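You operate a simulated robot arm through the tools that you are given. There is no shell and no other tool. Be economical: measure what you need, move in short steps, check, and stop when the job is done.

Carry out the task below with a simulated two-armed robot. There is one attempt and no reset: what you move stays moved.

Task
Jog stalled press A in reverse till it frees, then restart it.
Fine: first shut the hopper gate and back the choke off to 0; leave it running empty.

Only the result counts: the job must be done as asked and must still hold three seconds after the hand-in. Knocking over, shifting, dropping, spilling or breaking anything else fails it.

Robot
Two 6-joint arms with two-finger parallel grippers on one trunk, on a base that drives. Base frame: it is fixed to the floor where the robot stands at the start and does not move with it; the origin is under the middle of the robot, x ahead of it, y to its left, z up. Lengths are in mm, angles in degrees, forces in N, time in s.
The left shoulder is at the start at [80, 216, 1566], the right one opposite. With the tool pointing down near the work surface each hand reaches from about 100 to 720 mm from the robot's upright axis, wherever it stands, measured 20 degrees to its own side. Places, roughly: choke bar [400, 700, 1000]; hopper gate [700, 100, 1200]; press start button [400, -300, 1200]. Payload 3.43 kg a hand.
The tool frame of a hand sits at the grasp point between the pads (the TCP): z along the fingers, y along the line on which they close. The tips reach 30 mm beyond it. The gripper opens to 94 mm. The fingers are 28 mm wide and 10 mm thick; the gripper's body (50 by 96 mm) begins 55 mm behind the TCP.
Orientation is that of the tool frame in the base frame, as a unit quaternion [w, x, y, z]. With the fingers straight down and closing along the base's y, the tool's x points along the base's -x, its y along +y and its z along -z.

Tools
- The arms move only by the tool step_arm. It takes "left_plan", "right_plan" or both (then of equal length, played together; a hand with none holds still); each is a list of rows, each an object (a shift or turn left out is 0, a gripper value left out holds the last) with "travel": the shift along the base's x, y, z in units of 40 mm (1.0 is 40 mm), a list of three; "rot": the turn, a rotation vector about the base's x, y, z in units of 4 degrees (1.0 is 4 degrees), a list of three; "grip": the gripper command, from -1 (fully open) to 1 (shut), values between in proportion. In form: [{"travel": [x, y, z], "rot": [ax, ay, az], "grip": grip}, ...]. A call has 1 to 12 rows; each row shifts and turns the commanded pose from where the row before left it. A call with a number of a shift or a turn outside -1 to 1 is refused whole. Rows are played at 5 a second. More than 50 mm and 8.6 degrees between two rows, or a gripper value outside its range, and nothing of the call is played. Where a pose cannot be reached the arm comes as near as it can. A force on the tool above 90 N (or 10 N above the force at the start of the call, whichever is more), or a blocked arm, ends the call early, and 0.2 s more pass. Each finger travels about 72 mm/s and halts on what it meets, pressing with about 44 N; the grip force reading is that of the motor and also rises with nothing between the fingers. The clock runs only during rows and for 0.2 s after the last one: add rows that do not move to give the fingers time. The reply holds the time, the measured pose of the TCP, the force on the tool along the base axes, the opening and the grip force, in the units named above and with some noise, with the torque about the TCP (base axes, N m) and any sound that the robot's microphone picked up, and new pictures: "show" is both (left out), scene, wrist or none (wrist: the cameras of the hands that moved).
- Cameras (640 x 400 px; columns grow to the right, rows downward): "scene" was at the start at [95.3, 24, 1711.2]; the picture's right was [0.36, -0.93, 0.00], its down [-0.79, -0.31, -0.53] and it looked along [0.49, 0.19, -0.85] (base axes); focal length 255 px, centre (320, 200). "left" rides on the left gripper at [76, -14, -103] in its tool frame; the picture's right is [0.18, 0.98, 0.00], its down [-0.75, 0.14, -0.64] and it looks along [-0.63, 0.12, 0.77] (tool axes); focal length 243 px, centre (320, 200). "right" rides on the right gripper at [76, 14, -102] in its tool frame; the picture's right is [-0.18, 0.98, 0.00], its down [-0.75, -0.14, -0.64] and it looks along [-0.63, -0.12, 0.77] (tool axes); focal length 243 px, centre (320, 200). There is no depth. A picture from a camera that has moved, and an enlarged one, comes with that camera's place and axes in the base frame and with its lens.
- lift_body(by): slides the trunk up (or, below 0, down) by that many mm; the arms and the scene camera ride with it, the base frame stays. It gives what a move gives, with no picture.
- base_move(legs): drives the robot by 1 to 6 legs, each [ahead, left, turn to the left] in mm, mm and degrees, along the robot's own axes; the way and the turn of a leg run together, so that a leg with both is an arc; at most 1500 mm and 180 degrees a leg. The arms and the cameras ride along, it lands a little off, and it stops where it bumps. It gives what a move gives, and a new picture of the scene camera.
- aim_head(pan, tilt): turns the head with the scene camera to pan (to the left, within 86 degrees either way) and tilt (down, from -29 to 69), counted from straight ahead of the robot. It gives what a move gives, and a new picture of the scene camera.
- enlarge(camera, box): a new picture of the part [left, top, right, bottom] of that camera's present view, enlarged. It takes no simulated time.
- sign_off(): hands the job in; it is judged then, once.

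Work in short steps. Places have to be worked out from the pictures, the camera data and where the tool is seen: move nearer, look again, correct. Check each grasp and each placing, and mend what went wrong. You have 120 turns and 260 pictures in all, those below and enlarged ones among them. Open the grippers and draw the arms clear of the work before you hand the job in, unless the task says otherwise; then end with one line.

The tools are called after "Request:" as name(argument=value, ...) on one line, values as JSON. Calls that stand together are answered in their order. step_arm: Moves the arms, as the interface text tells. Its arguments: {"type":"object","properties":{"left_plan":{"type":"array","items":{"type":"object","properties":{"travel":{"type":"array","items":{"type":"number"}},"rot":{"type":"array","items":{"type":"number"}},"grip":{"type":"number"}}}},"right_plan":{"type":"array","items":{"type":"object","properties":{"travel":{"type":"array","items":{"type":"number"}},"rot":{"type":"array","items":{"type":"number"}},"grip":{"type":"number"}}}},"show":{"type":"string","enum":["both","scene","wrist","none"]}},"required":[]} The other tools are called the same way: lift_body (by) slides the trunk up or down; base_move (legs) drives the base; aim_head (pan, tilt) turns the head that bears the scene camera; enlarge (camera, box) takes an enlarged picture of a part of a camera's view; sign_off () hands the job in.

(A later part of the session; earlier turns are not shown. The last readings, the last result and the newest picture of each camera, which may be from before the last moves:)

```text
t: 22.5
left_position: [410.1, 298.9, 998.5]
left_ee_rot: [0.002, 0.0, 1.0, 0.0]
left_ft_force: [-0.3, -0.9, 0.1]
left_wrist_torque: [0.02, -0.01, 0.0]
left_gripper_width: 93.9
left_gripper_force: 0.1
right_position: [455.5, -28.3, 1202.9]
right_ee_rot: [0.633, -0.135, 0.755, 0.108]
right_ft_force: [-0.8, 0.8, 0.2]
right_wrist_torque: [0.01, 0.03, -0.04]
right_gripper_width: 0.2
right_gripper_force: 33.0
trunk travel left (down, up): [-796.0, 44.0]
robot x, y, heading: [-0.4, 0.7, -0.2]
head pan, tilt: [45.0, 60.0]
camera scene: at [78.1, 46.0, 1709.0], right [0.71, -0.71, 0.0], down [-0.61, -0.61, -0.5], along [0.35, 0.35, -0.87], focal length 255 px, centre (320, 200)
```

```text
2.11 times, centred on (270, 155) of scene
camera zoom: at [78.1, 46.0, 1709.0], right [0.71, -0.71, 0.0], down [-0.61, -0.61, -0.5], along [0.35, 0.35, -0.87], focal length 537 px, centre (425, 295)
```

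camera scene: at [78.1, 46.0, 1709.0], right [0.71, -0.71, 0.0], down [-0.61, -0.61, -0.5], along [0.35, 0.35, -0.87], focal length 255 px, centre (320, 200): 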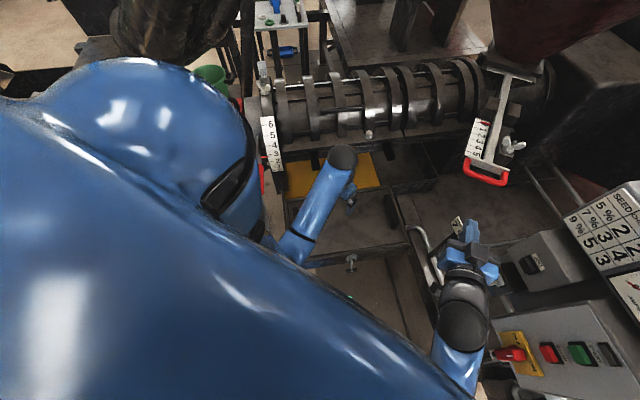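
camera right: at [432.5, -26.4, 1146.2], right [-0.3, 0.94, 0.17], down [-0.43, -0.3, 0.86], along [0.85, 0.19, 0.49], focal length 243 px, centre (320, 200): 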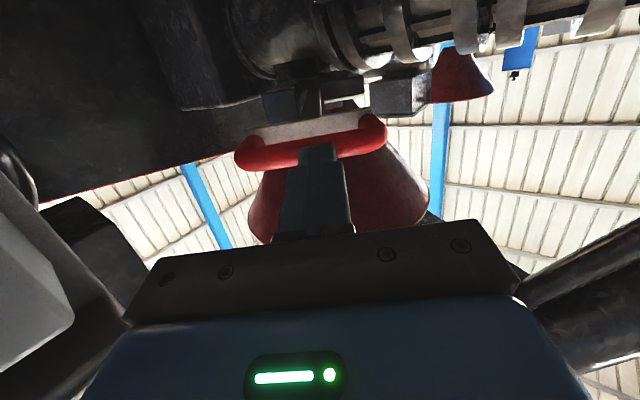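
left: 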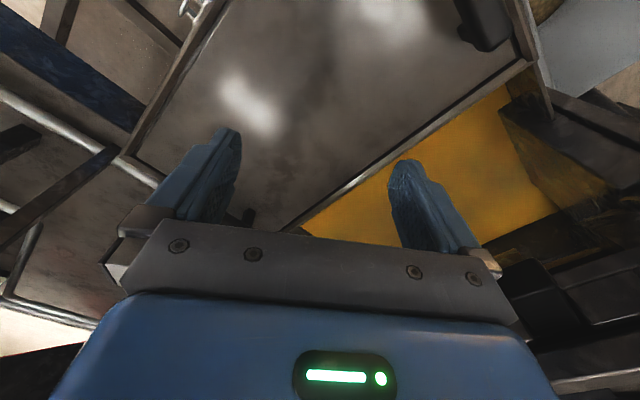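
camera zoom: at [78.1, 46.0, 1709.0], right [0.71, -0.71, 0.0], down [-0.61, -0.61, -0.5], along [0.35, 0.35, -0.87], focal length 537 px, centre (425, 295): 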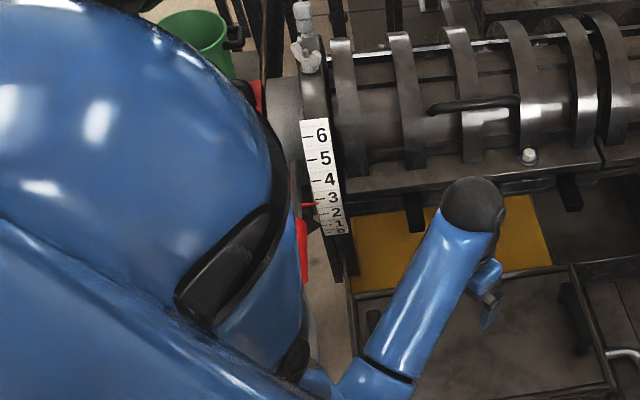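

The choke scale is an arc round the barrel, 0 at the bottom, and my shoulder hides the handle. I retract both hands close to the body so that the base can turn left toward it.

Request:
step_arm(left_plan=[{"travel": [-0.6, -0.5, 0]}, {"travel": [-0.6, -0.5, 0]}, {"travel": [-0.6, -0.5, 0]}, {"travel": [-0.6, -0.5, 0]}, {"travel": [-0.6, -0.5, 0]}, {"travel": [-0.2, -0.5, 0]}, {"travel": [0, -0.5, 0]}, {}, {}], right_plan=[{"travel": [-0.5, -0.3, -0.2], "rot": [-0.33, 0.94, 0]}, {"travel": [-0.5, -0.3, -0.2], "rot": [-0.33, 0.94, 0]}, {"travel": [-0.5, -0.3, -0.3], "rot": [-0.33, 0.94, 0]}, {"travel": [-0.5, -0.3, -0.3], "rot": [-0.33, 0.94, 0]}, {"travel": [-0.5, -0.3, -0.3], "rot": [-0.33, 0.94, 0]}, {"travel": [-0.5, -0.3, -0.4], "rot": [-0.33, 0.94, 0]}, {"travel": [-0.5, -0.3, -0.4], "rot": [-0.33, 0.94, 0]}, {"travel": [-0.5, -0.3, -0.4], "rot": [-0.33, 0.94, 0]}, {"travel": [-0.2, 0, -0.4], "rot": [-0.33, 0.94, 0]}], show="scene")

```text
t: 24.5
left_position: [281.2, 157.8, 998.8]
left_ee_rot: [0.0, 0.0, 1.0, 0.0]
left_ft_force: [-0.4, 0.4, -0.3]
left_wrist_torque: [0.02, -0.01, -0.02]
left_gripper_width: 93.7
left_gripper_force: 0.0
right_position: [298.0, -117.0, 1059.8]
right_ee_rot: [0.369, -0.161, 0.913, 0.065]
right_ft_force: [-0.3, -0.6, -0.1]
right_wrist_torque: [-0.02, -0.03, 0.02]
right_gripper_width: 0.0
right_gripper_force: 33.0
right hand out of reach, approached as far as the arm can: row 4, 5, 6, 8
trunk travel left (down, up): [-796.0, 44.0]
robot x, y, heading: [1.1, -3.5, -0.1]
head pan, tilt: [45.0, 60.0]
camera scene: at [78.0, 46.2, 1709.0], right [0.71, -0.71, 0.0], down [-0.61, -0.61, -0.5], along [0.35, 0.35, -0.87], focal length 255 px, centre (320, 200)
```

scene: 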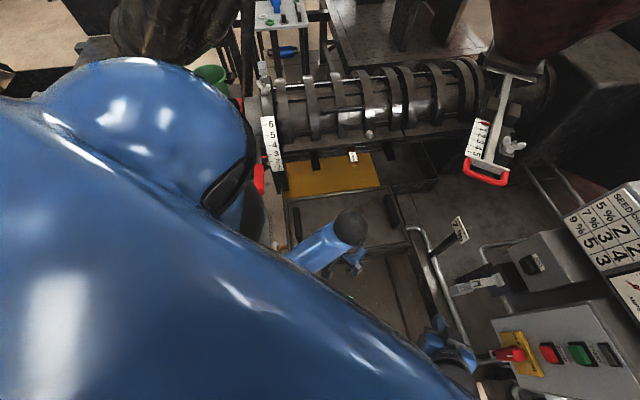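

Hands are near the body. I turn the base left 25° and look.

Request:
base_move(legs=[[0, 0, 25]])

Request:
aim_head(pan=20, tilt=58)

```text
t: 26.2
left_position: [187.4, 262.1, 998.0]
left_ee_rot: [0.002, -0.217, 0.976, 0.001]
left_ft_force: [0.0, -0.5, 0.2]
left_wrist_torque: [0.02, 0.02, 0.03]
left_gripper_width: 93.9
left_gripper_force: 0.0
right_position: [321.4, 20.5, 1060.5]
right_ee_rot: [0.347, -0.355, 0.856, 0.143]
right_ft_force: [0.1, -0.5, 0.1]
right_wrist_torque: [-0.03, 0.01, 0.01]
right_gripper_width: 0.1
right_gripper_force: 32.8
trunk travel left (down, up): [-796.0, 44.0]
robot x, y, heading: [-0.2, -3.6, 25.1]
head pan, tilt: [45.0, 60.0]
camera scene: at [51.1, 73.9, 1709.0], right [0.94, -0.34, 0.0], down [-0.3, -0.81, -0.5], along [0.17, 0.47, -0.87], focal length 255 px, centre (320, 200)
```

scene: 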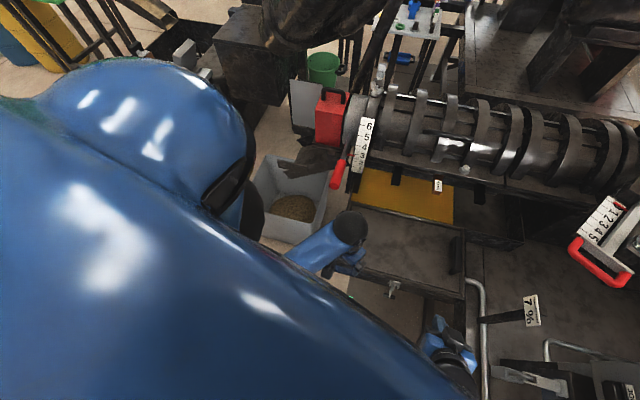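

```text
t: 27.1
left_position: [188.2, 262.0, 998.8]
left_ee_rot: [0.001, -0.217, 0.976, 0.0]
left_ft_force: [-0.4, -0.1, -0.1]
left_wrist_torque: [-0.01, 0.0, 0.0]
left_gripper_width: 93.8
left_gripper_force: 0.0
right_position: [319.9, 20.0, 1060.9]
right_ee_rot: [0.346, -0.356, 0.856, 0.143]
right_ft_force: [-0.4, 0.5, 0.5]
right_wrist_torque: [0.0, 0.01, 0.03]
right_gripper_width: 0.0
right_gripper_force: 32.7
trunk travel left (down, up): [-796.0, 44.0]
robot x, y, heading: [-4.5, 2.8, 25.0]
head pan, tilt: [20.0, 58.0]
camera scene: at [76.8, 60.6, 1711.4], right [0.71, -0.71, 0.0], down [-0.6, -0.6, -0.53], along [0.37, 0.38, -0.85], focal length 255 px, centre (320, 200)
```

scene: 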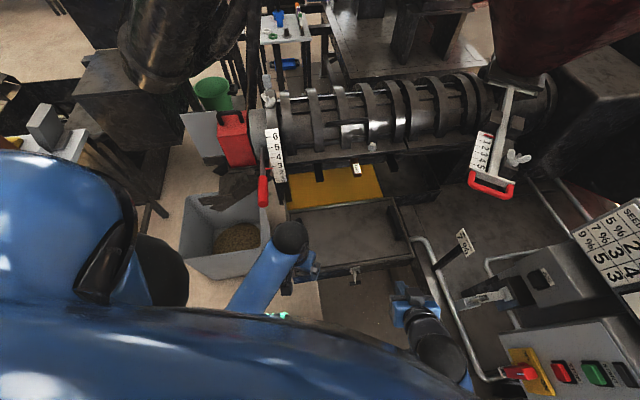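

The handle swings in a vertical plane about the barrel axis (yaw ≈ −40°); I estimate the handle at about (300, 580, 920). To triangulate, I aim the left wrist camera at it.

Request:
step_arm(left_plan=[{"rot": [0, 0, 1]}, {"rot": [0, 0, 1]}, {"rot": [0, 0, 1]}, {"rot": [0, 0, 1]}, {"rot": [0, 0, 1]}, {"rot": [0, 0, 1]}, {"rot": [0, 0, 1]}, {"rot": [0, 0, 1]}, {"rot": [0.91, -0.42, 0]}, {"rot": [0.91, -0.42, 0]}, {"rot": [0.91, -0.42, 0]}, {"rot": [0.91, -0.42, 0]}])

```text
t: 29.7
left_position: [188.2, 262.9, 998.4]
left_ee_rot: [0.114, -0.473, 0.87, 0.084]
left_ft_force: [0.4, 0.1, 0.0]
left_wrist_torque: [0.01, 0.02, 0.03]
left_gripper_width: 94.2
left_gripper_force: 0.1
right_position: [320.9, 21.0, 1060.3]
right_ee_rot: [0.347, -0.356, 0.856, 0.143]
right_ft_force: [0.2, -0.5, -0.2]
right_wrist_torque: [0.0, -0.01, 0.0]
right_gripper_width: 0.0
right_gripper_force: 33.4
trunk travel left (down, up): [-796.0, 44.0]
robot x, y, heading: [1.0, 3.5, 25.3]
head pan, tilt: [20.0, 58.0]
camera scene: at [76.6, 60.5, 1711.4], right [0.71, -0.71, 0.0], down [-0.6, -0.6, -0.53], along [0.37, 0.38, -0.85], focal length 255 px, centre (320, 200)
camera left: at [148.6, 168.0, 1076.1], right [-0.92, 0.38, -0.01], down [0.2, 0.52, 0.83], along [0.32, 0.77, -0.56], focal length 243 px, centre (320, 200)
```

scene: 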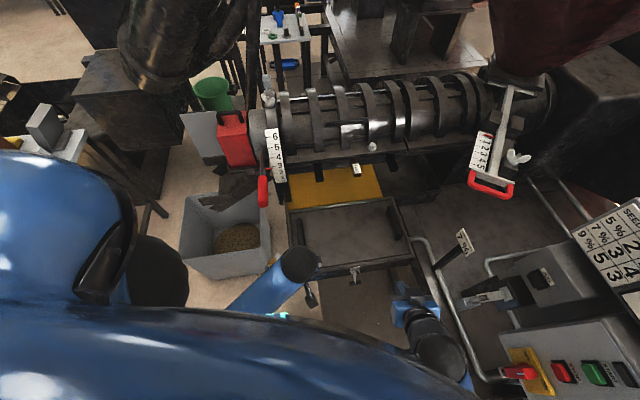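
left: 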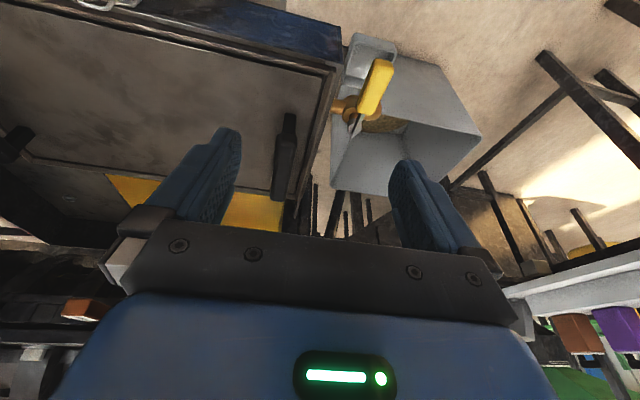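

The handle is still below the frame (inverted picture); I pitch the hand up further.

Request:
step_arm(left_plan=[{"rot": [0.91, -0.42, 0]}, {"rot": [0.91, -0.42, 0]}, {"rot": [0.91, -0.42, 0]}, {"rot": [0.91, -0.42, 0]}, {"rot": [0.91, -0.42, 0]}, {"rot": [0.91, -0.42, 0]}, {"rot": [0.91, -0.42, 0]}, {"rot": [0.91, -0.42, 0]}], show="wrist")

```text
t: 31.5
left_position: [189.8, 262.4, 997.8]
left_ee_rot: [0.328, -0.436, 0.802, 0.245]
left_ft_force: [0.2, -0.2, -0.2]
left_wrist_torque: [-0.04, -0.01, 0.0]
left_gripper_width: 94.1
left_gripper_force: 0.1
right_position: [320.1, 21.4, 1060.1]
right_ee_rot: [0.347, -0.356, 0.856, 0.143]
right_ft_force: [-0.4, -0.4, 0.3]
right_wrist_torque: [0.02, 0.0, -0.02]
right_gripper_width: 0.0
right_gripper_force: 33.7
trunk travel left (down, up): [-796.0, 44.0]
robot x, y, heading: [-1.2, 1.8, 25.3]
head pan, tilt: [20.0, 58.0]
camera left: at [138.4, 145.3, 1009.6], right [-0.92, 0.39, -0.03], down [-0.02, 0.04, 1.0], along [0.39, 0.92, -0.03], focal length 243 px, centre (320, 200)
```

left: 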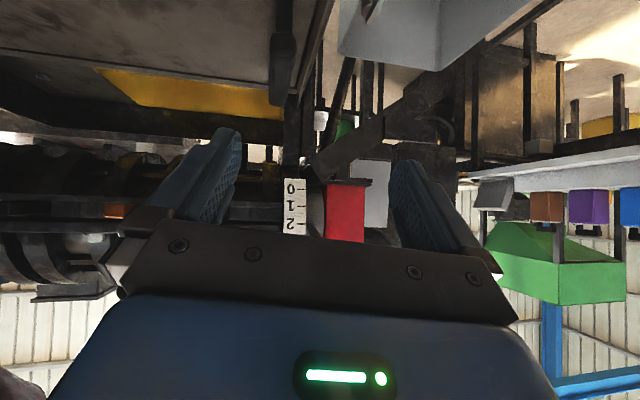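

The scale's 0 mark is near (368, 552, 967); the handle is hidden just above behind my gripper body. I pitch up some more to reveal it.

Request:
step_arm(left_plan=[{"rot": [0.91, -0.42, 0]}, {"rot": [0.91, -0.42, 0]}, {"rot": [0.91, -0.42, 0]}, {"rot": [0.91, -0.42, 0]}, {"rot": [0.91, -0.42, 0]}], show="wrist")

Request:
enlarge(camera="left", box=[230, 60, 400, 230])

Request:
enlarge(camera="scene", box=[200, 60, 330, 230])

```text
t: 32.6
left_position: [185.6, 278.7, 1033.5]
left_ee_rot: [0.431, -0.479, 0.706, 0.293]
left_ft_force: [0.1, -0.1, 0.0]
left_wrist_torque: [0.01, -0.01, -0.03]
left_gripper_width: 93.8
left_gripper_force: 0.0
right_position: [321.7, 20.0, 1056.9]
right_ee_rot: [0.346, -0.355, 0.856, 0.143]
right_ft_force: [-0.1, 0.1, -0.7]
right_wrist_torque: [-0.01, 0.02, 0.0]
right_gripper_width: 0.1
right_gripper_force: 32.5
trunk travel left (down, up): [-796.0, 44.0]
robot x, y, heading: [0.3, 1.1, 25.0]
head pan, tilt: [20.0, 58.0]
stopped in row 5 (left hand): the arm was blocked; the commanded pose is now the measured one
camera left: at [153.8, 159.0, 1013.4], right [-0.94, 0.29, -0.16], down [-0.21, -0.16, 0.96], along [0.25, 0.95, 0.21], focal length 243 px, centre (320, 200)
```

left: 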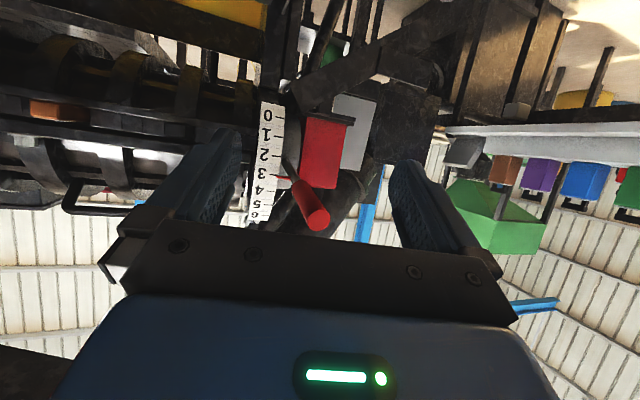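

```text
2.35 times, centred on (315, 145) of left
camera zoom: at [153.8, 159.0, 1013.4], right [-0.94, 0.29, -0.16], down [-0.21, -0.16, 0.96], along [0.25, 0.95, 0.21], focal length 571 px, centre (332, 329)
```

zoom: 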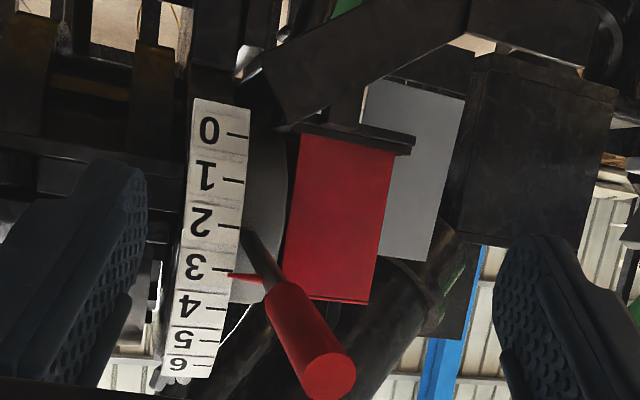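

```text
2.35 times, centred on (265, 145) of scene
camera zoom: at [77.0, 60.5, 1708.9], right [0.71, -0.71, 0.0], down [-0.6, -0.6, -0.53], along [0.37, 0.38, -0.85], focal length 600 px, centre (449, 329)
```

zoom: 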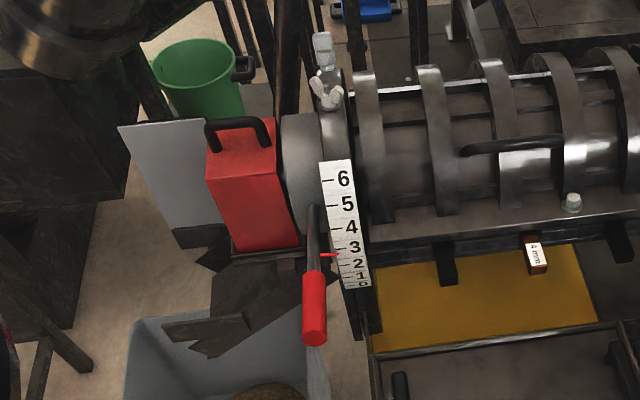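

Pointer is at 3. Triangulated: handle end (222, 437, 1101), direction yaw 54°, 11° up; pivot ~330 mm behind at z≈1037, 10° per mark — so reaching 0 needs ~150 mm downward. I lift the trunk 40 mm and bring the left hand to point down, above the handle.

Request:
lift_body(by=40)

Request:
step_arm(left_plan=[{"rot": [-0.93, 0.37, 0]}, {"rot": [-0.93, 0.37, 0]}, {"rot": [-0.93, 0.37, 0]}, {"rot": [-0.93, 0.37, 0], "travel": [0, 0, 0.3]}, {"rot": [-0.93, 0.37, 0], "travel": [0.1, 0.3, 0.5]}, {"rot": [-0.93, 0.37, 0], "travel": [0.1, 0.3, 0.5]}, {"rot": [-0.93, 0.37, 0], "travel": [0.1, 0.3, 0.5]}, {"rot": [-0.93, 0.37, 0], "travel": [0.1, 0.3, 0.5]}, {"rot": [-0.93, 0.37, 0], "travel": [0.1, 0.3, 0.5]}, {"rot": [-0.93, 0.37, 0], "travel": [0, 0, 0.4]}, {"rot": [-0.93, 0.37, 0]}, {"rot": [-0.93, 0.37, 0]}])

```text
t: 33.5
left_position: [181.6, 286.0, 1057.1]
left_ee_rot: [0.427, -0.459, 0.708, 0.325]
left_ft_force: [0.3, 0.2, -0.3]
left_wrist_torque: [-0.03, 0.01, 0.01]
left_gripper_width: 94.0
left_gripper_force: 0.0
right_position: [320.4, 20.6, 1099.8]
right_ee_rot: [0.347, -0.355, 0.856, 0.144]
right_ft_force: [-0.1, -0.5, 0.1]
right_wrist_torque: [-0.03, 0.02, 0.0]
right_gripper_width: 0.0
right_gripper_force: 33.1
trunk travel left (down, up): [-836.0, 4.0]
robot x, y, heading: [-0.3, -1.3, 25.3]
head pan, tilt: [20.0, 58.0]
```

```text
t: 36.1
left_position: [219.2, 355.9, 1105.1]
left_ee_rot: [0.113, -0.551, 0.824, 0.068]
left_ft_force: [-0.4, -0.8, -0.1]
left_wrist_torque: [0.0, 0.0, 0.01]
left_gripper_width: 94.2
left_gripper_force: 0.1
left hand out of reach, approached as far as the arm can: row 7, 8, 9, 10, 11, 12
right_position: [322.3, 21.2, 1099.6]
right_ee_rot: [0.346, -0.355, 0.857, 0.143]
right_ft_force: [0.0, 0.4, -0.1]
right_wrist_torque: [0.02, 0.01, -0.02]
right_gripper_width: 0.0
right_gripper_force: 33.2
trunk travel left (down, up): [-836.0, 4.0]
robot x, y, heading: [-0.4, -5.4, 25.2]
head pan, tilt: [20.0, 58.0]
camera scene: at [77.7, 60.7, 1751.3], right [0.71, -0.71, 0.0], down [-0.6, -0.6, -0.53], along [0.37, 0.37, -0.85], focal length 255 px, centre (320, 200)
camera left: at [193.4, 259.2, 1184.6], right [-0.98, 0.21, -0.06], down [0.08, 0.57, 0.81], along [0.21, 0.79, -0.58], focal length 243 px, centre (320, 200)
```

scene: 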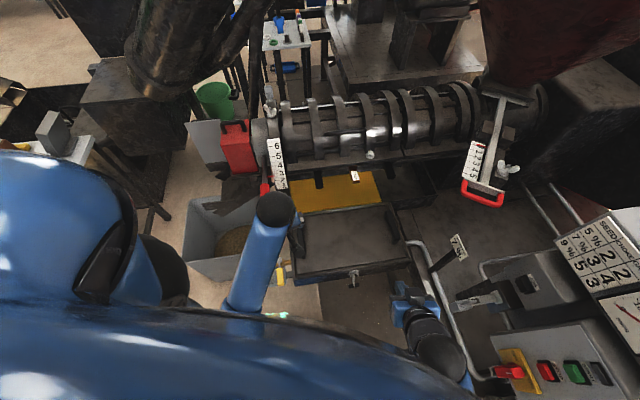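
left: 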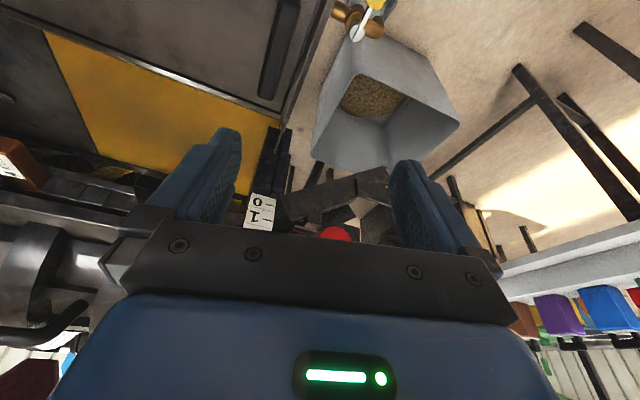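

I can slide the open fingers over the handle from its end instead: the handle axis passes (192, 395). I shift there, yaw to 54°, and check.

Request:
step_arm(left_plan=[{"travel": [-0.2, 0.3, 0], "rot": [0, 0, -0.9]}, {"travel": [-0.3, 0.4, 0], "rot": [0, 0, -0.9]}, {"travel": [-0.2, 0.3, 0], "rot": [0, 0, -0.9]}, {}])

Request:
enlarge(camera="left", box=[180, 100, 440, 260])

```text
t: 37.1
left_position: [191.1, 395.7, 1105.6]
left_ee_rot: [0.117, -0.47, 0.873, 0.058]
left_ft_force: [0.0, 0.7, -0.1]
left_wrist_torque: [0.02, 0.01, 0.02]
left_gripper_width: 94.1
left_gripper_force: 0.0
right_position: [322.1, 20.2, 1099.1]
right_ee_rot: [0.347, -0.355, 0.856, 0.143]
right_ft_force: [0.6, -0.3, 0.2]
right_wrist_torque: [0.01, -0.01, 0.0]
right_gripper_width: 0.0
right_gripper_force: 32.5
trunk travel left (down, up): [-836.0, 4.0]
robot x, y, heading: [2.0, -1.1, 24.8]
head pan, tilt: [20.0, 58.0]
camera scene: at [77.1, 60.4, 1751.4], right [0.71, -0.71, 0.0], down [-0.6, -0.6, -0.53], along [0.37, 0.38, -0.85], focal length 255 px, centre (320, 200)
camera left: at [147.6, 305.3, 1185.1], right [-0.92, 0.39, -0.06], down [0.19, 0.55, 0.81], along [0.35, 0.74, -0.58], focal length 243 px, centre (320, 200)
```

scene: 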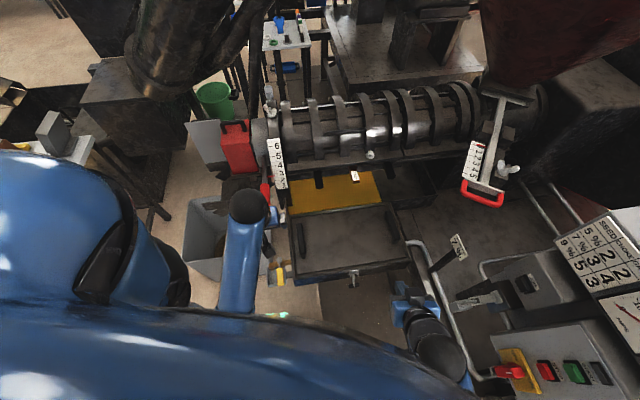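
left: 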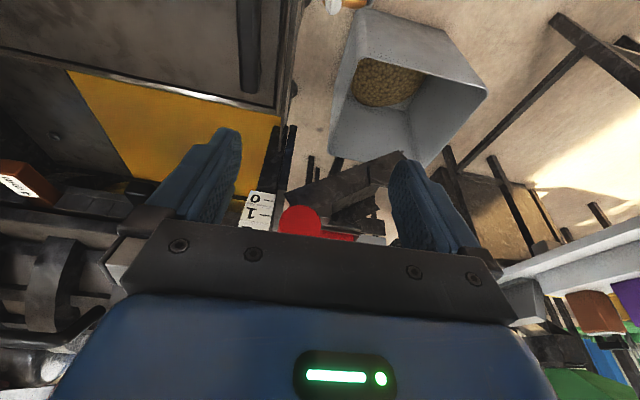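

```text
2.46 times, centred on (310, 180) of left
camera zoom: at [147.6, 305.3, 1185.1], right [-0.92, 0.39, -0.06], down [0.19, 0.55, 0.81], along [0.35, 0.74, -0.58], focal length 597 px, centre (345, 249)
```

zoom: 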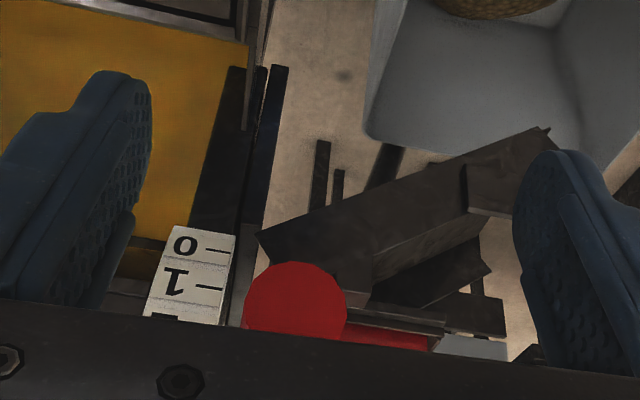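

Handle end confirmed at (224, 437, 1102), centred between my fingers. I slide 86 mm along the handle and close on it.

Request:
step_arm(left_plan=[{"travel": [0.31, 0.44, -0.08]}, {"travel": [0.31, 0.44, -0.08]}, {"travel": [0.31, 0.44, -0.08]}, {"travel": [0.31, 0.44, -0.02]}, {"grip": 1}, {}, {}, {}])

```text
t: 38.9
left_position: [244.3, 465.4, 1094.1]
left_ee_rot: [0.117, -0.468, 0.874, 0.058]
left_ft_force: [10.8, -5.9, 0.5]
left_wrist_torque: [-0.39, -0.25, -1.33]
left_gripper_width: 34.6
left_gripper_force: 45.3
right_position: [323.1, 19.6, 1100.1]
right_ee_rot: [0.346, -0.355, 0.857, 0.144]
right_ft_force: [0.3, -0.2, -0.5]
right_wrist_torque: [0.02, 0.02, -0.02]
right_gripper_width: 0.0
right_gripper_force: 32.7
trunk travel left (down, up): [-836.0, 4.0]
robot x, y, heading: [-1.4, -0.2, 25.1]
head pan, tilt: [20.0, 58.0]
camera scene: at [80.2, 58.9, 1751.3], right [0.71, -0.71, 0.0], down [-0.6, -0.6, -0.53], along [0.37, 0.38, -0.85], focal length 255 px, centre (320, 200)
camera left: at [200.7, 374.8, 1174.3], right [-0.92, 0.4, -0.06], down [0.19, 0.55, 0.81], along [0.35, 0.74, -0.58], focal length 243 px, centre (320, 200)
```

scene: 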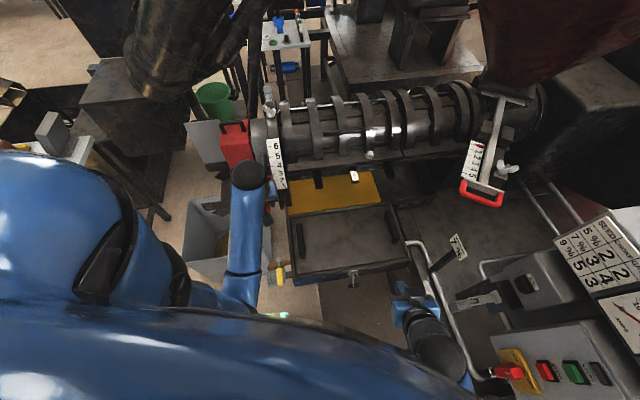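
left: 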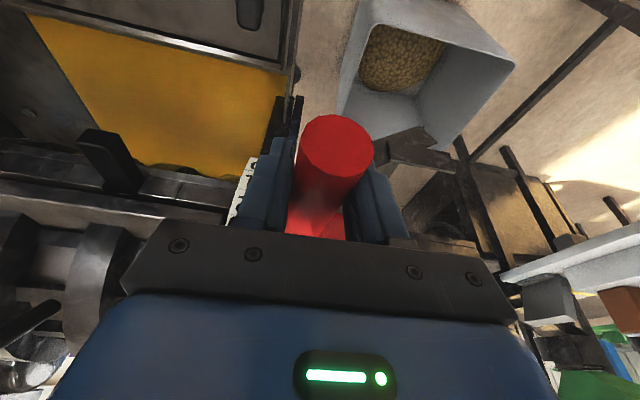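

Gripped (35 mm handle). I move it down two 5° steps along the arc and check force and pointer.

Request:
step_arm(left_plan=[{"travel": [0.0, -0.06, -0.32]}, {"travel": [-0.02, -0.03, -0.32]}, {"travel": [-0.01, -0.02, -0.33]}, {"travel": [0, -0.01, -0.33]}, {}])

Request:
enlarge(camera="scene", box=[220, 100, 320, 220])

```text
t: 40.1
left_position: [241.4, 462.0, 1042.4]
left_ee_rot: [0.116, -0.47, 0.873, 0.058]
left_ft_force: [11.1, -2.8, 4.8]
left_wrist_torque: [0.75, -0.83, -1.09]
left_gripper_width: 34.8
left_gripper_force: 44.8
right_position: [323.2, 19.7, 1099.4]
right_ee_rot: [0.348, -0.354, 0.856, 0.144]
right_ft_force: [-0.4, -0.6, -0.2]
right_wrist_torque: [0.0, 0.0, -0.02]
right_gripper_width: 0.0
right_gripper_force: 32.3
trunk travel left (down, up): [-836.0, 4.0]
robot x, y, heading: [-1.4, -2.6, 25.0]
head pan, tilt: [20.0, 58.0]
camera scene: at [79.4, 58.6, 1751.3], right [0.71, -0.71, 0.0], down [-0.6, -0.6, -0.53], along [0.37, 0.38, -0.85], focal length 255 px, centre (320, 200)
camera left: at [198.0, 370.0, 1122.2], right [-0.92, 0.39, -0.05], down [0.19, 0.55, 0.81], along [0.35, 0.74, -0.58], focal length 243 px, centre (320, 200)
```

scene: 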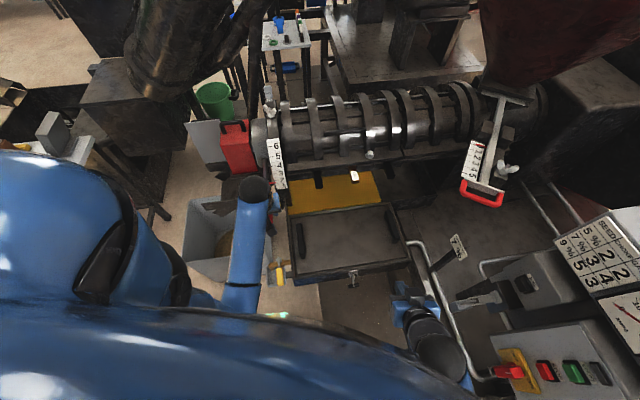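
left: 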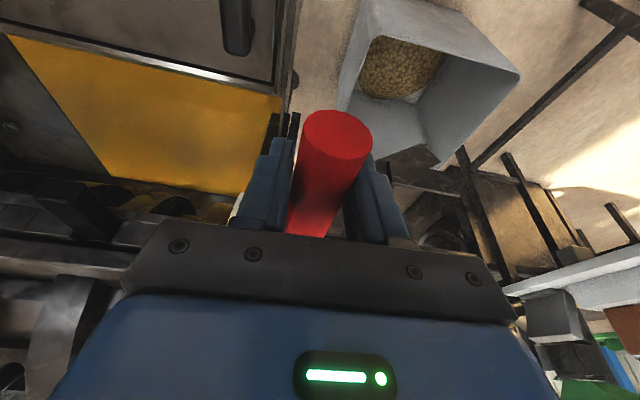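

```text
3.33 times, centred on (270, 160) of scene
camera zoom: at [79.4, 58.6, 1751.3], right [0.71, -0.71, 0.0], down [-0.6, -0.6, -0.53], along [0.37, 0.38, -0.85], focal length 851 px, centre (487, 333)
```

zoom: 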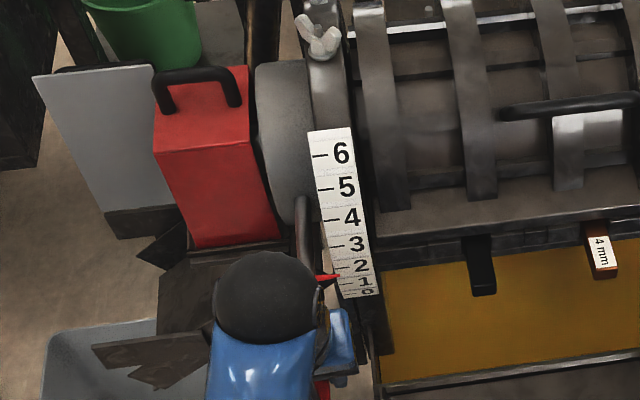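

It moves freely, pointer ≈1.5. I continue down along the arc.

Request:
step_arm(left_plan=[{"travel": [0.01, 0.0, -0.33]}, {"travel": [0.01, 0.02, -0.33]}, {"travel": [0.03, 0.03, -0.33]}, {"travel": [0.04, 0.04, -0.33]}, {"travel": [0.05, 0.06, -0.33]}, {}], show="scene")

Request:
enlarge(camera="scene", box=[250, 130, 310, 210])

```text
t: 41.5
left_position: [244.4, 465.8, 976.8]
left_ee_rot: [0.116, -0.471, 0.872, 0.059]
left_ft_force: [6.1, -9.0, 6.3]
left_wrist_torque: [1.13, -0.61, -1.04]
left_gripper_width: 34.8
left_gripper_force: 45.0
right_position: [321.9, 19.8, 1099.8]
right_ee_rot: [0.347, -0.355, 0.856, 0.144]
right_ft_force: [-0.3, 0.0, -0.2]
right_wrist_torque: [0.01, -0.02, -0.03]
right_gripper_width: 0.0
right_gripper_force: 33.1
trunk travel left (down, up): [-836.0, 4.0]
robot x, y, heading: [-3.2, -0.6, 25.1]
head pan, tilt: [20.0, 58.0]
camera scene: at [77.8, 56.9, 1751.4], right [0.71, -0.71, 0.0], down [-0.6, -0.6, -0.53], along [0.37, 0.38, -0.85], focal length 255 px, centre (320, 200)
```

scene: 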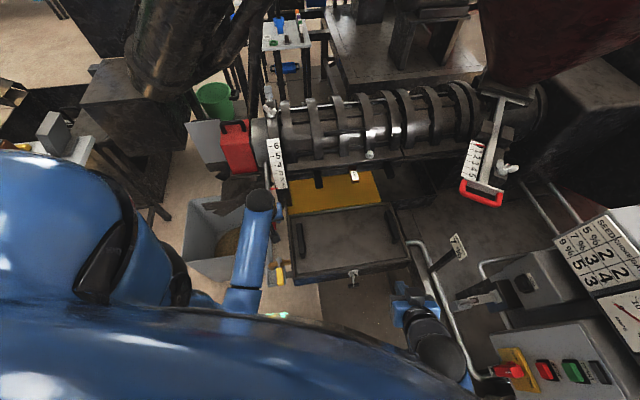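

```text
5.00 times, centred on (280, 170) of scene
camera zoom: at [77.8, 56.9, 1751.4], right [0.71, -0.71, 0.0], down [-0.6, -0.6, -0.53], along [0.37, 0.38, -0.85], focal length 1276 px, centre (520, 350)
```

zoom: 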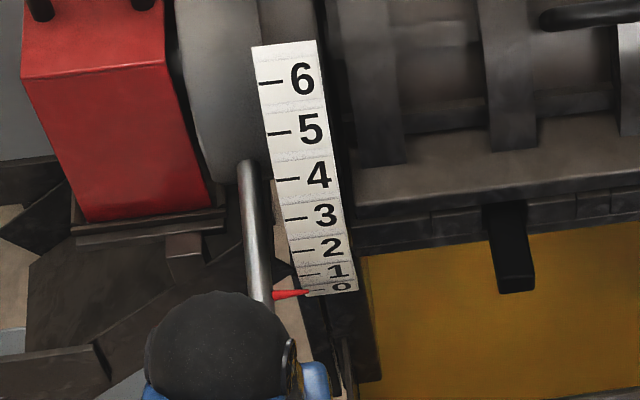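

The pointer is close to 0 in this oblique view. I lower gently to feel for the end stop.

Request:
step_arm(left_plan=[{"travel": [0.03, 0.03, -0.15]}, {"travel": [0.03, 0.03, -0.15]}, {}], show="none")

Request:
enlarge(camera="scene", box=[260, 165, 300, 205])

```text
t: 42.3
left_position: [245.2, 467.1, 963.4]
left_ee_rot: [0.116, -0.471, 0.873, 0.059]
left_ft_force: [2.4, -12.1, 2.3]
left_wrist_torque: [0.77, -0.33, -0.98]
left_gripper_width: 34.9
left_gripper_force: 44.9
right_position: [321.5, 18.6, 1099.8]
right_ee_rot: [0.347, -0.354, 0.857, 0.143]
right_ft_force: [-0.4, 0.1, 0.3]
right_wrist_torque: [-0.01, 0.01, -0.03]
right_gripper_width: 0.0
right_gripper_force: 32.4
trunk travel left (down, up): [-836.0, 4.0]
robot x, y, heading: [-0.8, -0.6, 25.2]
head pan, tilt: [20.0, 58.0]
```

```text
10.00 times, centred on (280, 185) of scene
camera zoom: at [77.3, 56.7, 1751.4], right [0.71, -0.71, 0.0], down [-0.6, -0.6, -0.53], along [0.37, 0.38, -0.85], focal length 2552 px, centre (720, 350)
```

zoom: 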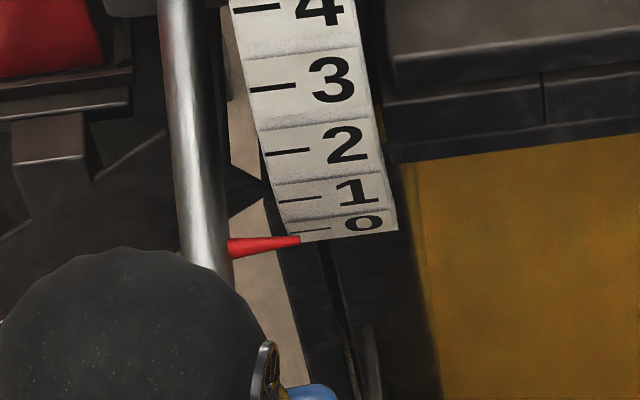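

Force is still small, so no stop yet; I go down further in small rows.

Request:
step_arm(left_plan=[{"travel": [0.03, 0.04, -0.15]}, {"travel": [0.03, 0.05, -0.15]}, {}], show="none")

Request:
enlarge(camera="scene", box=[260, 165, 300, 205])

```text
t: 43.1
left_position: [248.4, 471.3, 952.1]
left_ee_rot: [0.116, -0.471, 0.872, 0.059]
left_ft_force: [-0.7, -16.7, 0.0]
left_wrist_torque: [0.71, -0.23, -1.01]
left_gripper_width: 34.9
left_gripper_force: 44.5
right_position: [320.9, 18.7, 1100.0]
right_ee_rot: [0.348, -0.354, 0.856, 0.144]
right_ft_force: [-0.5, 0.1, 0.2]
right_wrist_torque: [-0.01, -0.02, -0.01]
right_gripper_width: 0.0
right_gripper_force: 32.5
trunk travel left (down, up): [-836.0, 4.0]
robot x, y, heading: [2.1, -2.7, 25.5]
head pan, tilt: [20.0, 58.0]
```

```text
10.00 times, centred on (280, 185) of scene
camera zoom: at [76.6, 55.8, 1751.5], right [0.71, -0.71, 0.0], down [-0.6, -0.6, -0.53], along [0.37, 0.38, -0.85], focal length 2552 px, centre (720, 350)
```

zoom: 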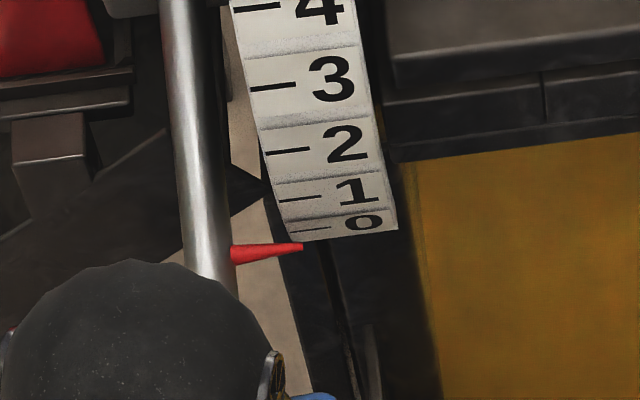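

My arc geometry gives about −16°, with 0 expected near −18°. I go another ~12 mm to look for the stop.

Request:
step_arm(left_plan=[{"travel": [0.0, 0.0, -0.15]}, {"travel": [0.02, 0.02, -0.15]}, {}], show="none")

Request:
enlarge(camera="scene", box=[260, 165, 300, 205])

```text
t: 43.9
left_position: [251.2, 473.4, 941.7]
left_ee_rot: [0.118, -0.471, 0.872, 0.06]
left_ft_force: [3.5, -6.3, 3.2]
left_wrist_torque: [0.8, -0.33, -0.94]
left_gripper_width: 35.1
left_gripper_force: 45.0
right_position: [321.7, 19.8, 1100.4]
right_ee_rot: [0.346, -0.356, 0.856, 0.144]
right_ft_force: [-0.1, -0.2, -0.1]
right_wrist_torque: [0.01, 0.02, 0.01]
right_gripper_width: 0.2
right_gripper_force: 32.9
trunk travel left (down, up): [-836.0, 4.0]
robot x, y, heading: [2.8, 1.1, 24.9]
head pan, tilt: [20.0, 58.0]
```

```text
10.00 times, centred on (280, 185) of scene
camera zoom: at [77.6, 58.4, 1751.4], right [0.71, -0.71, 0.0], down [-0.6, -0.6, -0.53], along [0.37, 0.38, -0.85], focal length 2552 px, centre (720, 350)
```

zoom: 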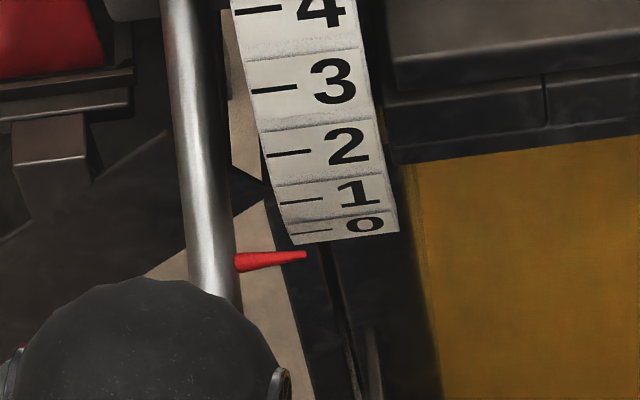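

Accounting for pointer stand-off parallax (~0.9 mark here) it should be near true 0.1. One more small step checking for a stop.

Request:
step_arm(left_plan=[{"travel": [0.03, 0.03, -0.14]}, {}], show="none")

```text
t: 44.5
left_position: [251.6, 476.0, 937.4]
left_ee_rot: [0.118, -0.471, 0.872, 0.059]
left_ft_force: [3.7, -0.9, 6.6]
left_wrist_torque: [1.15, -0.64, -1.03]
left_gripper_width: 35.0
left_gripper_force: 44.7
right_position: [320.5, 20.5, 1100.4]
right_ee_rot: [0.347, -0.355, 0.856, 0.143]
right_ft_force: [-0.1, 0.4, 0.2]
right_wrist_torque: [0.04, 0.02, -0.01]
right_gripper_width: 0.2
right_gripper_force: 33.1
trunk travel left (down, up): [-836.0, 4.0]
robot x, y, heading: [-2.9, 1.7, 25.2]
head pan, tilt: [20.0, 58.0]
```

I release the bar, back out along it, and pitch the hand up for a level camera view of the pointer.

Request:
step_arm(left_plan=[{"grip": -1}, {}, {}, {"travel": [-0.4, -0.55, 0]}, {"travel": [-0.4, -0.55, 0]}, {"travel": [-0.4, -0.55, 0]}, {"travel": [-0.4, -0.55, 0]}, {"travel": [-0.2, -0.3, 0], "rot": [0.81, -0.59, 0]}, {"rot": [0.81, -0.59, 0]}, {"rot": [0.81, -0.59, 0]}, {"rot": [0.81, -0.59, 0]}, {"rot": [0.81, -0.59, 0]}], show="wrist")

Request:
enlarge(camera="left", box=[200, 60, 440, 240])

```text
t: 47.1
left_position: [179.5, 376.3, 935.0]
left_ee_rot: [0.272, -0.453, 0.839, 0.132]
left_ft_force: [0.2, -0.2, -0.3]
left_wrist_torque: [-0.01, -0.01, 0.03]
left_gripper_width: 93.5
left_gripper_force: 0.1
right_position: [320.2, 21.0, 1100.2]
right_ee_rot: [0.347, -0.355, 0.856, 0.143]
right_ft_force: [0.5, -0.5, 0.1]
right_wrist_torque: [-0.03, -0.02, 0.0]
right_gripper_width: 0.0
right_gripper_force: 33.3
trunk travel left (down, up): [-836.0, 4.0]
robot x, y, heading: [-0.9, -1.8, 25.1]
head pan, tilt: [20.0, 58.0]
camera left: at [123.7, 267.9, 976.2], right [-0.9, 0.42, -0.13], down [0.0, 0.3, 0.95], along [0.44, 0.86, -0.27], focal length 243 px, centre (320, 200)
```

left: 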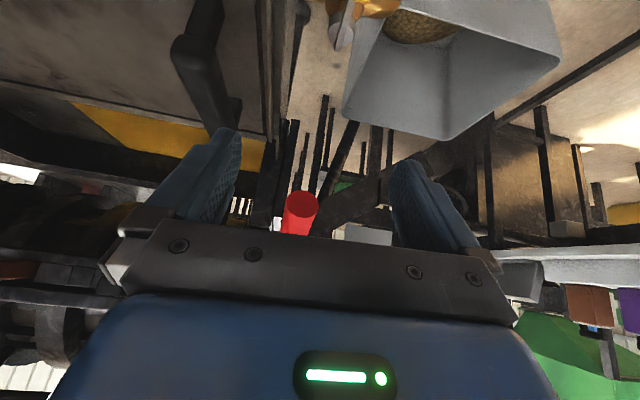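

```text
2.22 times, centred on (320, 150) of left
camera zoom: at [123.7, 267.9, 976.2], right [-0.9, 0.42, -0.13], down [0.0, 0.3, 0.95], along [0.44, 0.86, -0.27], focal length 539 px, centre (320, 311)
```

zoom: 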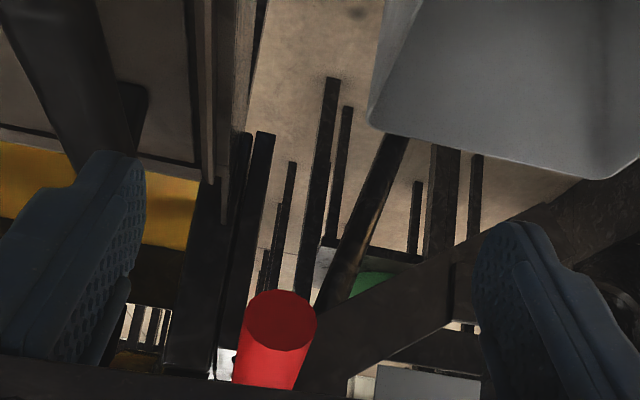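

Pitch up further to bring the scale into view.

Request:
step_arm(left_plan=[{"rot": [0.81, -0.59, 0], "travel": [-0.1, -0.2, 0]}, {"rot": [0.81, -0.59, 0], "travel": [-0.1, -0.2, 0]}, {"rot": [0.81, -0.59, 0], "travel": [-0.1, -0.2, 0]}, {"rot": [0.81, -0.59, 0]}, {"rot": [0.81, -0.59, 0]}, {"rot": [0.81, -0.59, 0]}], show="wrist")

Request:
enlarge(camera="left", box=[220, 80, 360, 220])

```text
t: 48.5
left_position: [168.9, 352.1, 935.7]
left_ee_rot: [0.445, -0.414, 0.765, 0.214]
left_ft_force: [-0.3, 0.1, -0.4]
left_wrist_torque: [0.04, 0.05, -0.02]
left_gripper_width: 94.0
left_gripper_force: 0.0
right_position: [321.2, 21.5, 1099.2]
right_ee_rot: [0.347, -0.355, 0.856, 0.143]
right_ft_force: [0.0, -1.0, -0.4]
right_wrist_torque: [0.02, 0.0, -0.01]
right_gripper_width: 0.1
right_gripper_force: 32.8
trunk travel left (down, up): [-836.0, 4.0]
robot x, y, heading: [0.7, 3.2, 25.2]
head pan, tilt: [20.0, 58.0]
camera left: at [108.5, 239.6, 923.2], right [-0.86, 0.47, -0.2], down [-0.24, -0.03, 0.97], along [0.45, 0.88, 0.14], focal length 243 px, centre (320, 200)
```

left: 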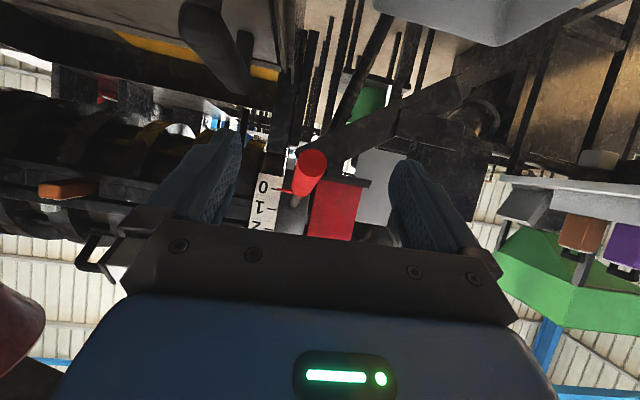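

```text
2.86 times, centred on (290, 150) of left
camera zoom: at [108.5, 239.6, 923.2], right [-0.86, 0.47, -0.2], down [-0.24, -0.03, 0.97], along [0.45, 0.88, 0.14], focal length 693 px, centre (406, 343)
```

zoom: 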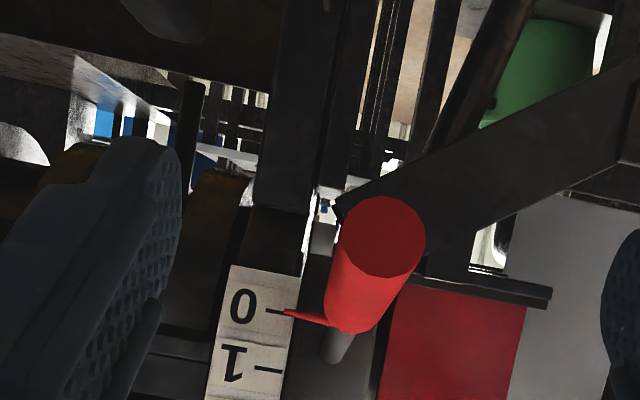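

Request:
enlarge(camera="left", box=[262, 170, 312, 215])

```text
8.89 times, centred on (287, 192) of left
camera zoom: at [108.5, 239.6, 923.2], right [-0.86, 0.47, -0.2], down [-0.24, -0.03, 0.97], along [0.45, 0.88, 0.14], focal length 2157 px, centre (613, 267)
```

zoom: 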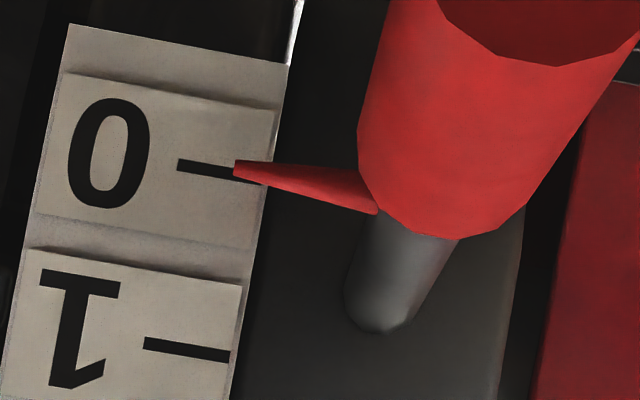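

Pointer sits on 0. Now I restore the left hand to a compact raised pose before turning back to the panel.

Request:
step_arm(left_plan=[{"rot": [-0.81, 0.59, 0], "travel": [0, -0.3, 0.2]}, {"rot": [-0.81, 0.59, 0], "travel": [0, -0.3, 0.2]}, {"rot": [-0.81, 0.59, 0], "travel": [0, -0.3, 0.2]}, {"rot": [-0.81, 0.59, 0], "travel": [0, -0.3, 0.2]}, {"rot": [-0.81, 0.59, 0], "travel": [0, -0.3, 0.2]}, {"rot": [-0.81, 0.59, 0], "travel": [0, -0.3, 0.2]}, {"rot": [-0.81, 0.59, 0], "travel": [0.2, -0.3, 0.2]}, {"rot": [-0.81, 0.59, 0], "travel": [0.2, -0.1, 0.2]}, {"rot": [-0.81, 0.59, 0]}, {"rot": [-0.81, 0.59, 0]}, {}], show="none")

Request:
base_move(legs=[[0, 0, -25]])

Request:
aim_head(pan=-30, tilt=50)

```text
t: 50.9
left_position: [184.5, 263.6, 999.0]
left_ee_rot: [0.147, -0.469, 0.868, 0.073]
left_ft_force: [-0.3, -1.2, -0.4]
left_wrist_torque: [0.01, 0.01, 0.01]
left_gripper_width: 94.3
left_gripper_force: 0.0
right_position: [321.3, 20.3, 1100.0]
right_ee_rot: [0.347, -0.355, 0.856, 0.143]
right_ft_force: [0.3, 0.0, -0.6]
right_wrist_torque: [-0.01, 0.02, -0.01]
right_gripper_width: 0.0
right_gripper_force: 32.6
trunk travel left (down, up): [-836.0, 4.0]
robot x, y, heading: [0.9, 1.4, 25.3]
head pan, tilt: [20.0, 58.0]
```

```text
t: 52.6
left_position: [277.5, 161.5, 999.4]
left_ee_rot: [0.161, -0.269, 0.949, 0.04]
left_ft_force: [0.7, -0.3, -1.2]
left_wrist_torque: [0.0, 0.01, 0.03]
left_gripper_width: 93.9
left_gripper_force: 0.0
right_position: [298.6, -116.4, 1099.9]
right_ee_rot: [0.37, -0.161, 0.913, 0.064]
right_ft_force: [0.2, -0.2, -0.6]
right_wrist_torque: [-0.01, -0.01, -0.05]
right_gripper_width: 0.1
right_gripper_force: 32.6
trunk travel left (down, up): [-836.0, 4.0]
robot x, y, heading: [0.2, 5.8, 0.1]
head pan, tilt: [20.0, 58.0]
camera scene: at [95.8, 23.0, 1751.4], right [0.34, -0.94, 0.0], down [-0.8, -0.29, -0.53], along [0.5, 0.18, -0.85], focal length 255 px, centre (320, 200)
```

scene: 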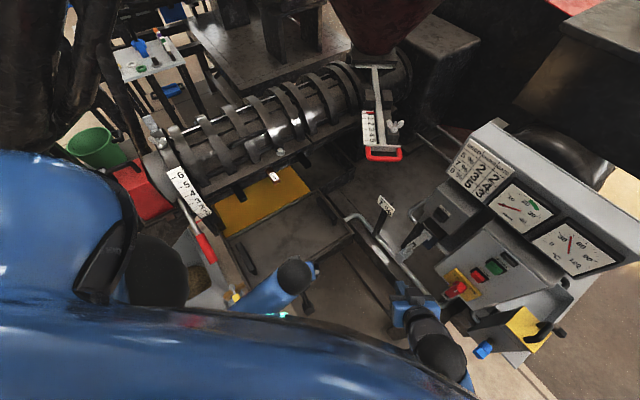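

```text
t: 53.7
left_position: [278.5, 161.4, 998.9]
left_ee_rot: [0.16, -0.269, 0.949, 0.039]
left_ft_force: [0.1, -0.6, 0.1]
left_wrist_torque: [-0.03, 0.04, 0.01]
left_gripper_width: 93.5
left_gripper_force: 0.0
right_position: [299.7, -117.0, 1099.4]
right_ee_rot: [0.37, -0.162, 0.912, 0.065]
right_ft_force: [-0.8, -0.7, 0.1]
right_wrist_torque: [0.0, 0.0, -0.01]
right_gripper_width: 0.1
right_gripper_force: 32.7
trunk travel left (down, up): [-836.0, 4.0]
robot x, y, heading: [2.0, -0.9, -0.1]
head pan, tilt: [-30.0, 50.0]
camera scene: at [97.8, -39.4, 1761.6], right [-0.5, -0.87, 0.0], down [-0.66, 0.38, -0.64], along [0.56, -0.32, -0.77], focal length 255 px, centre (320, 200)
```

scene: 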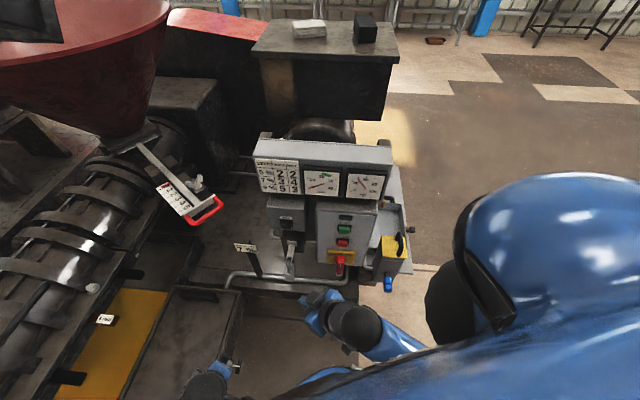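

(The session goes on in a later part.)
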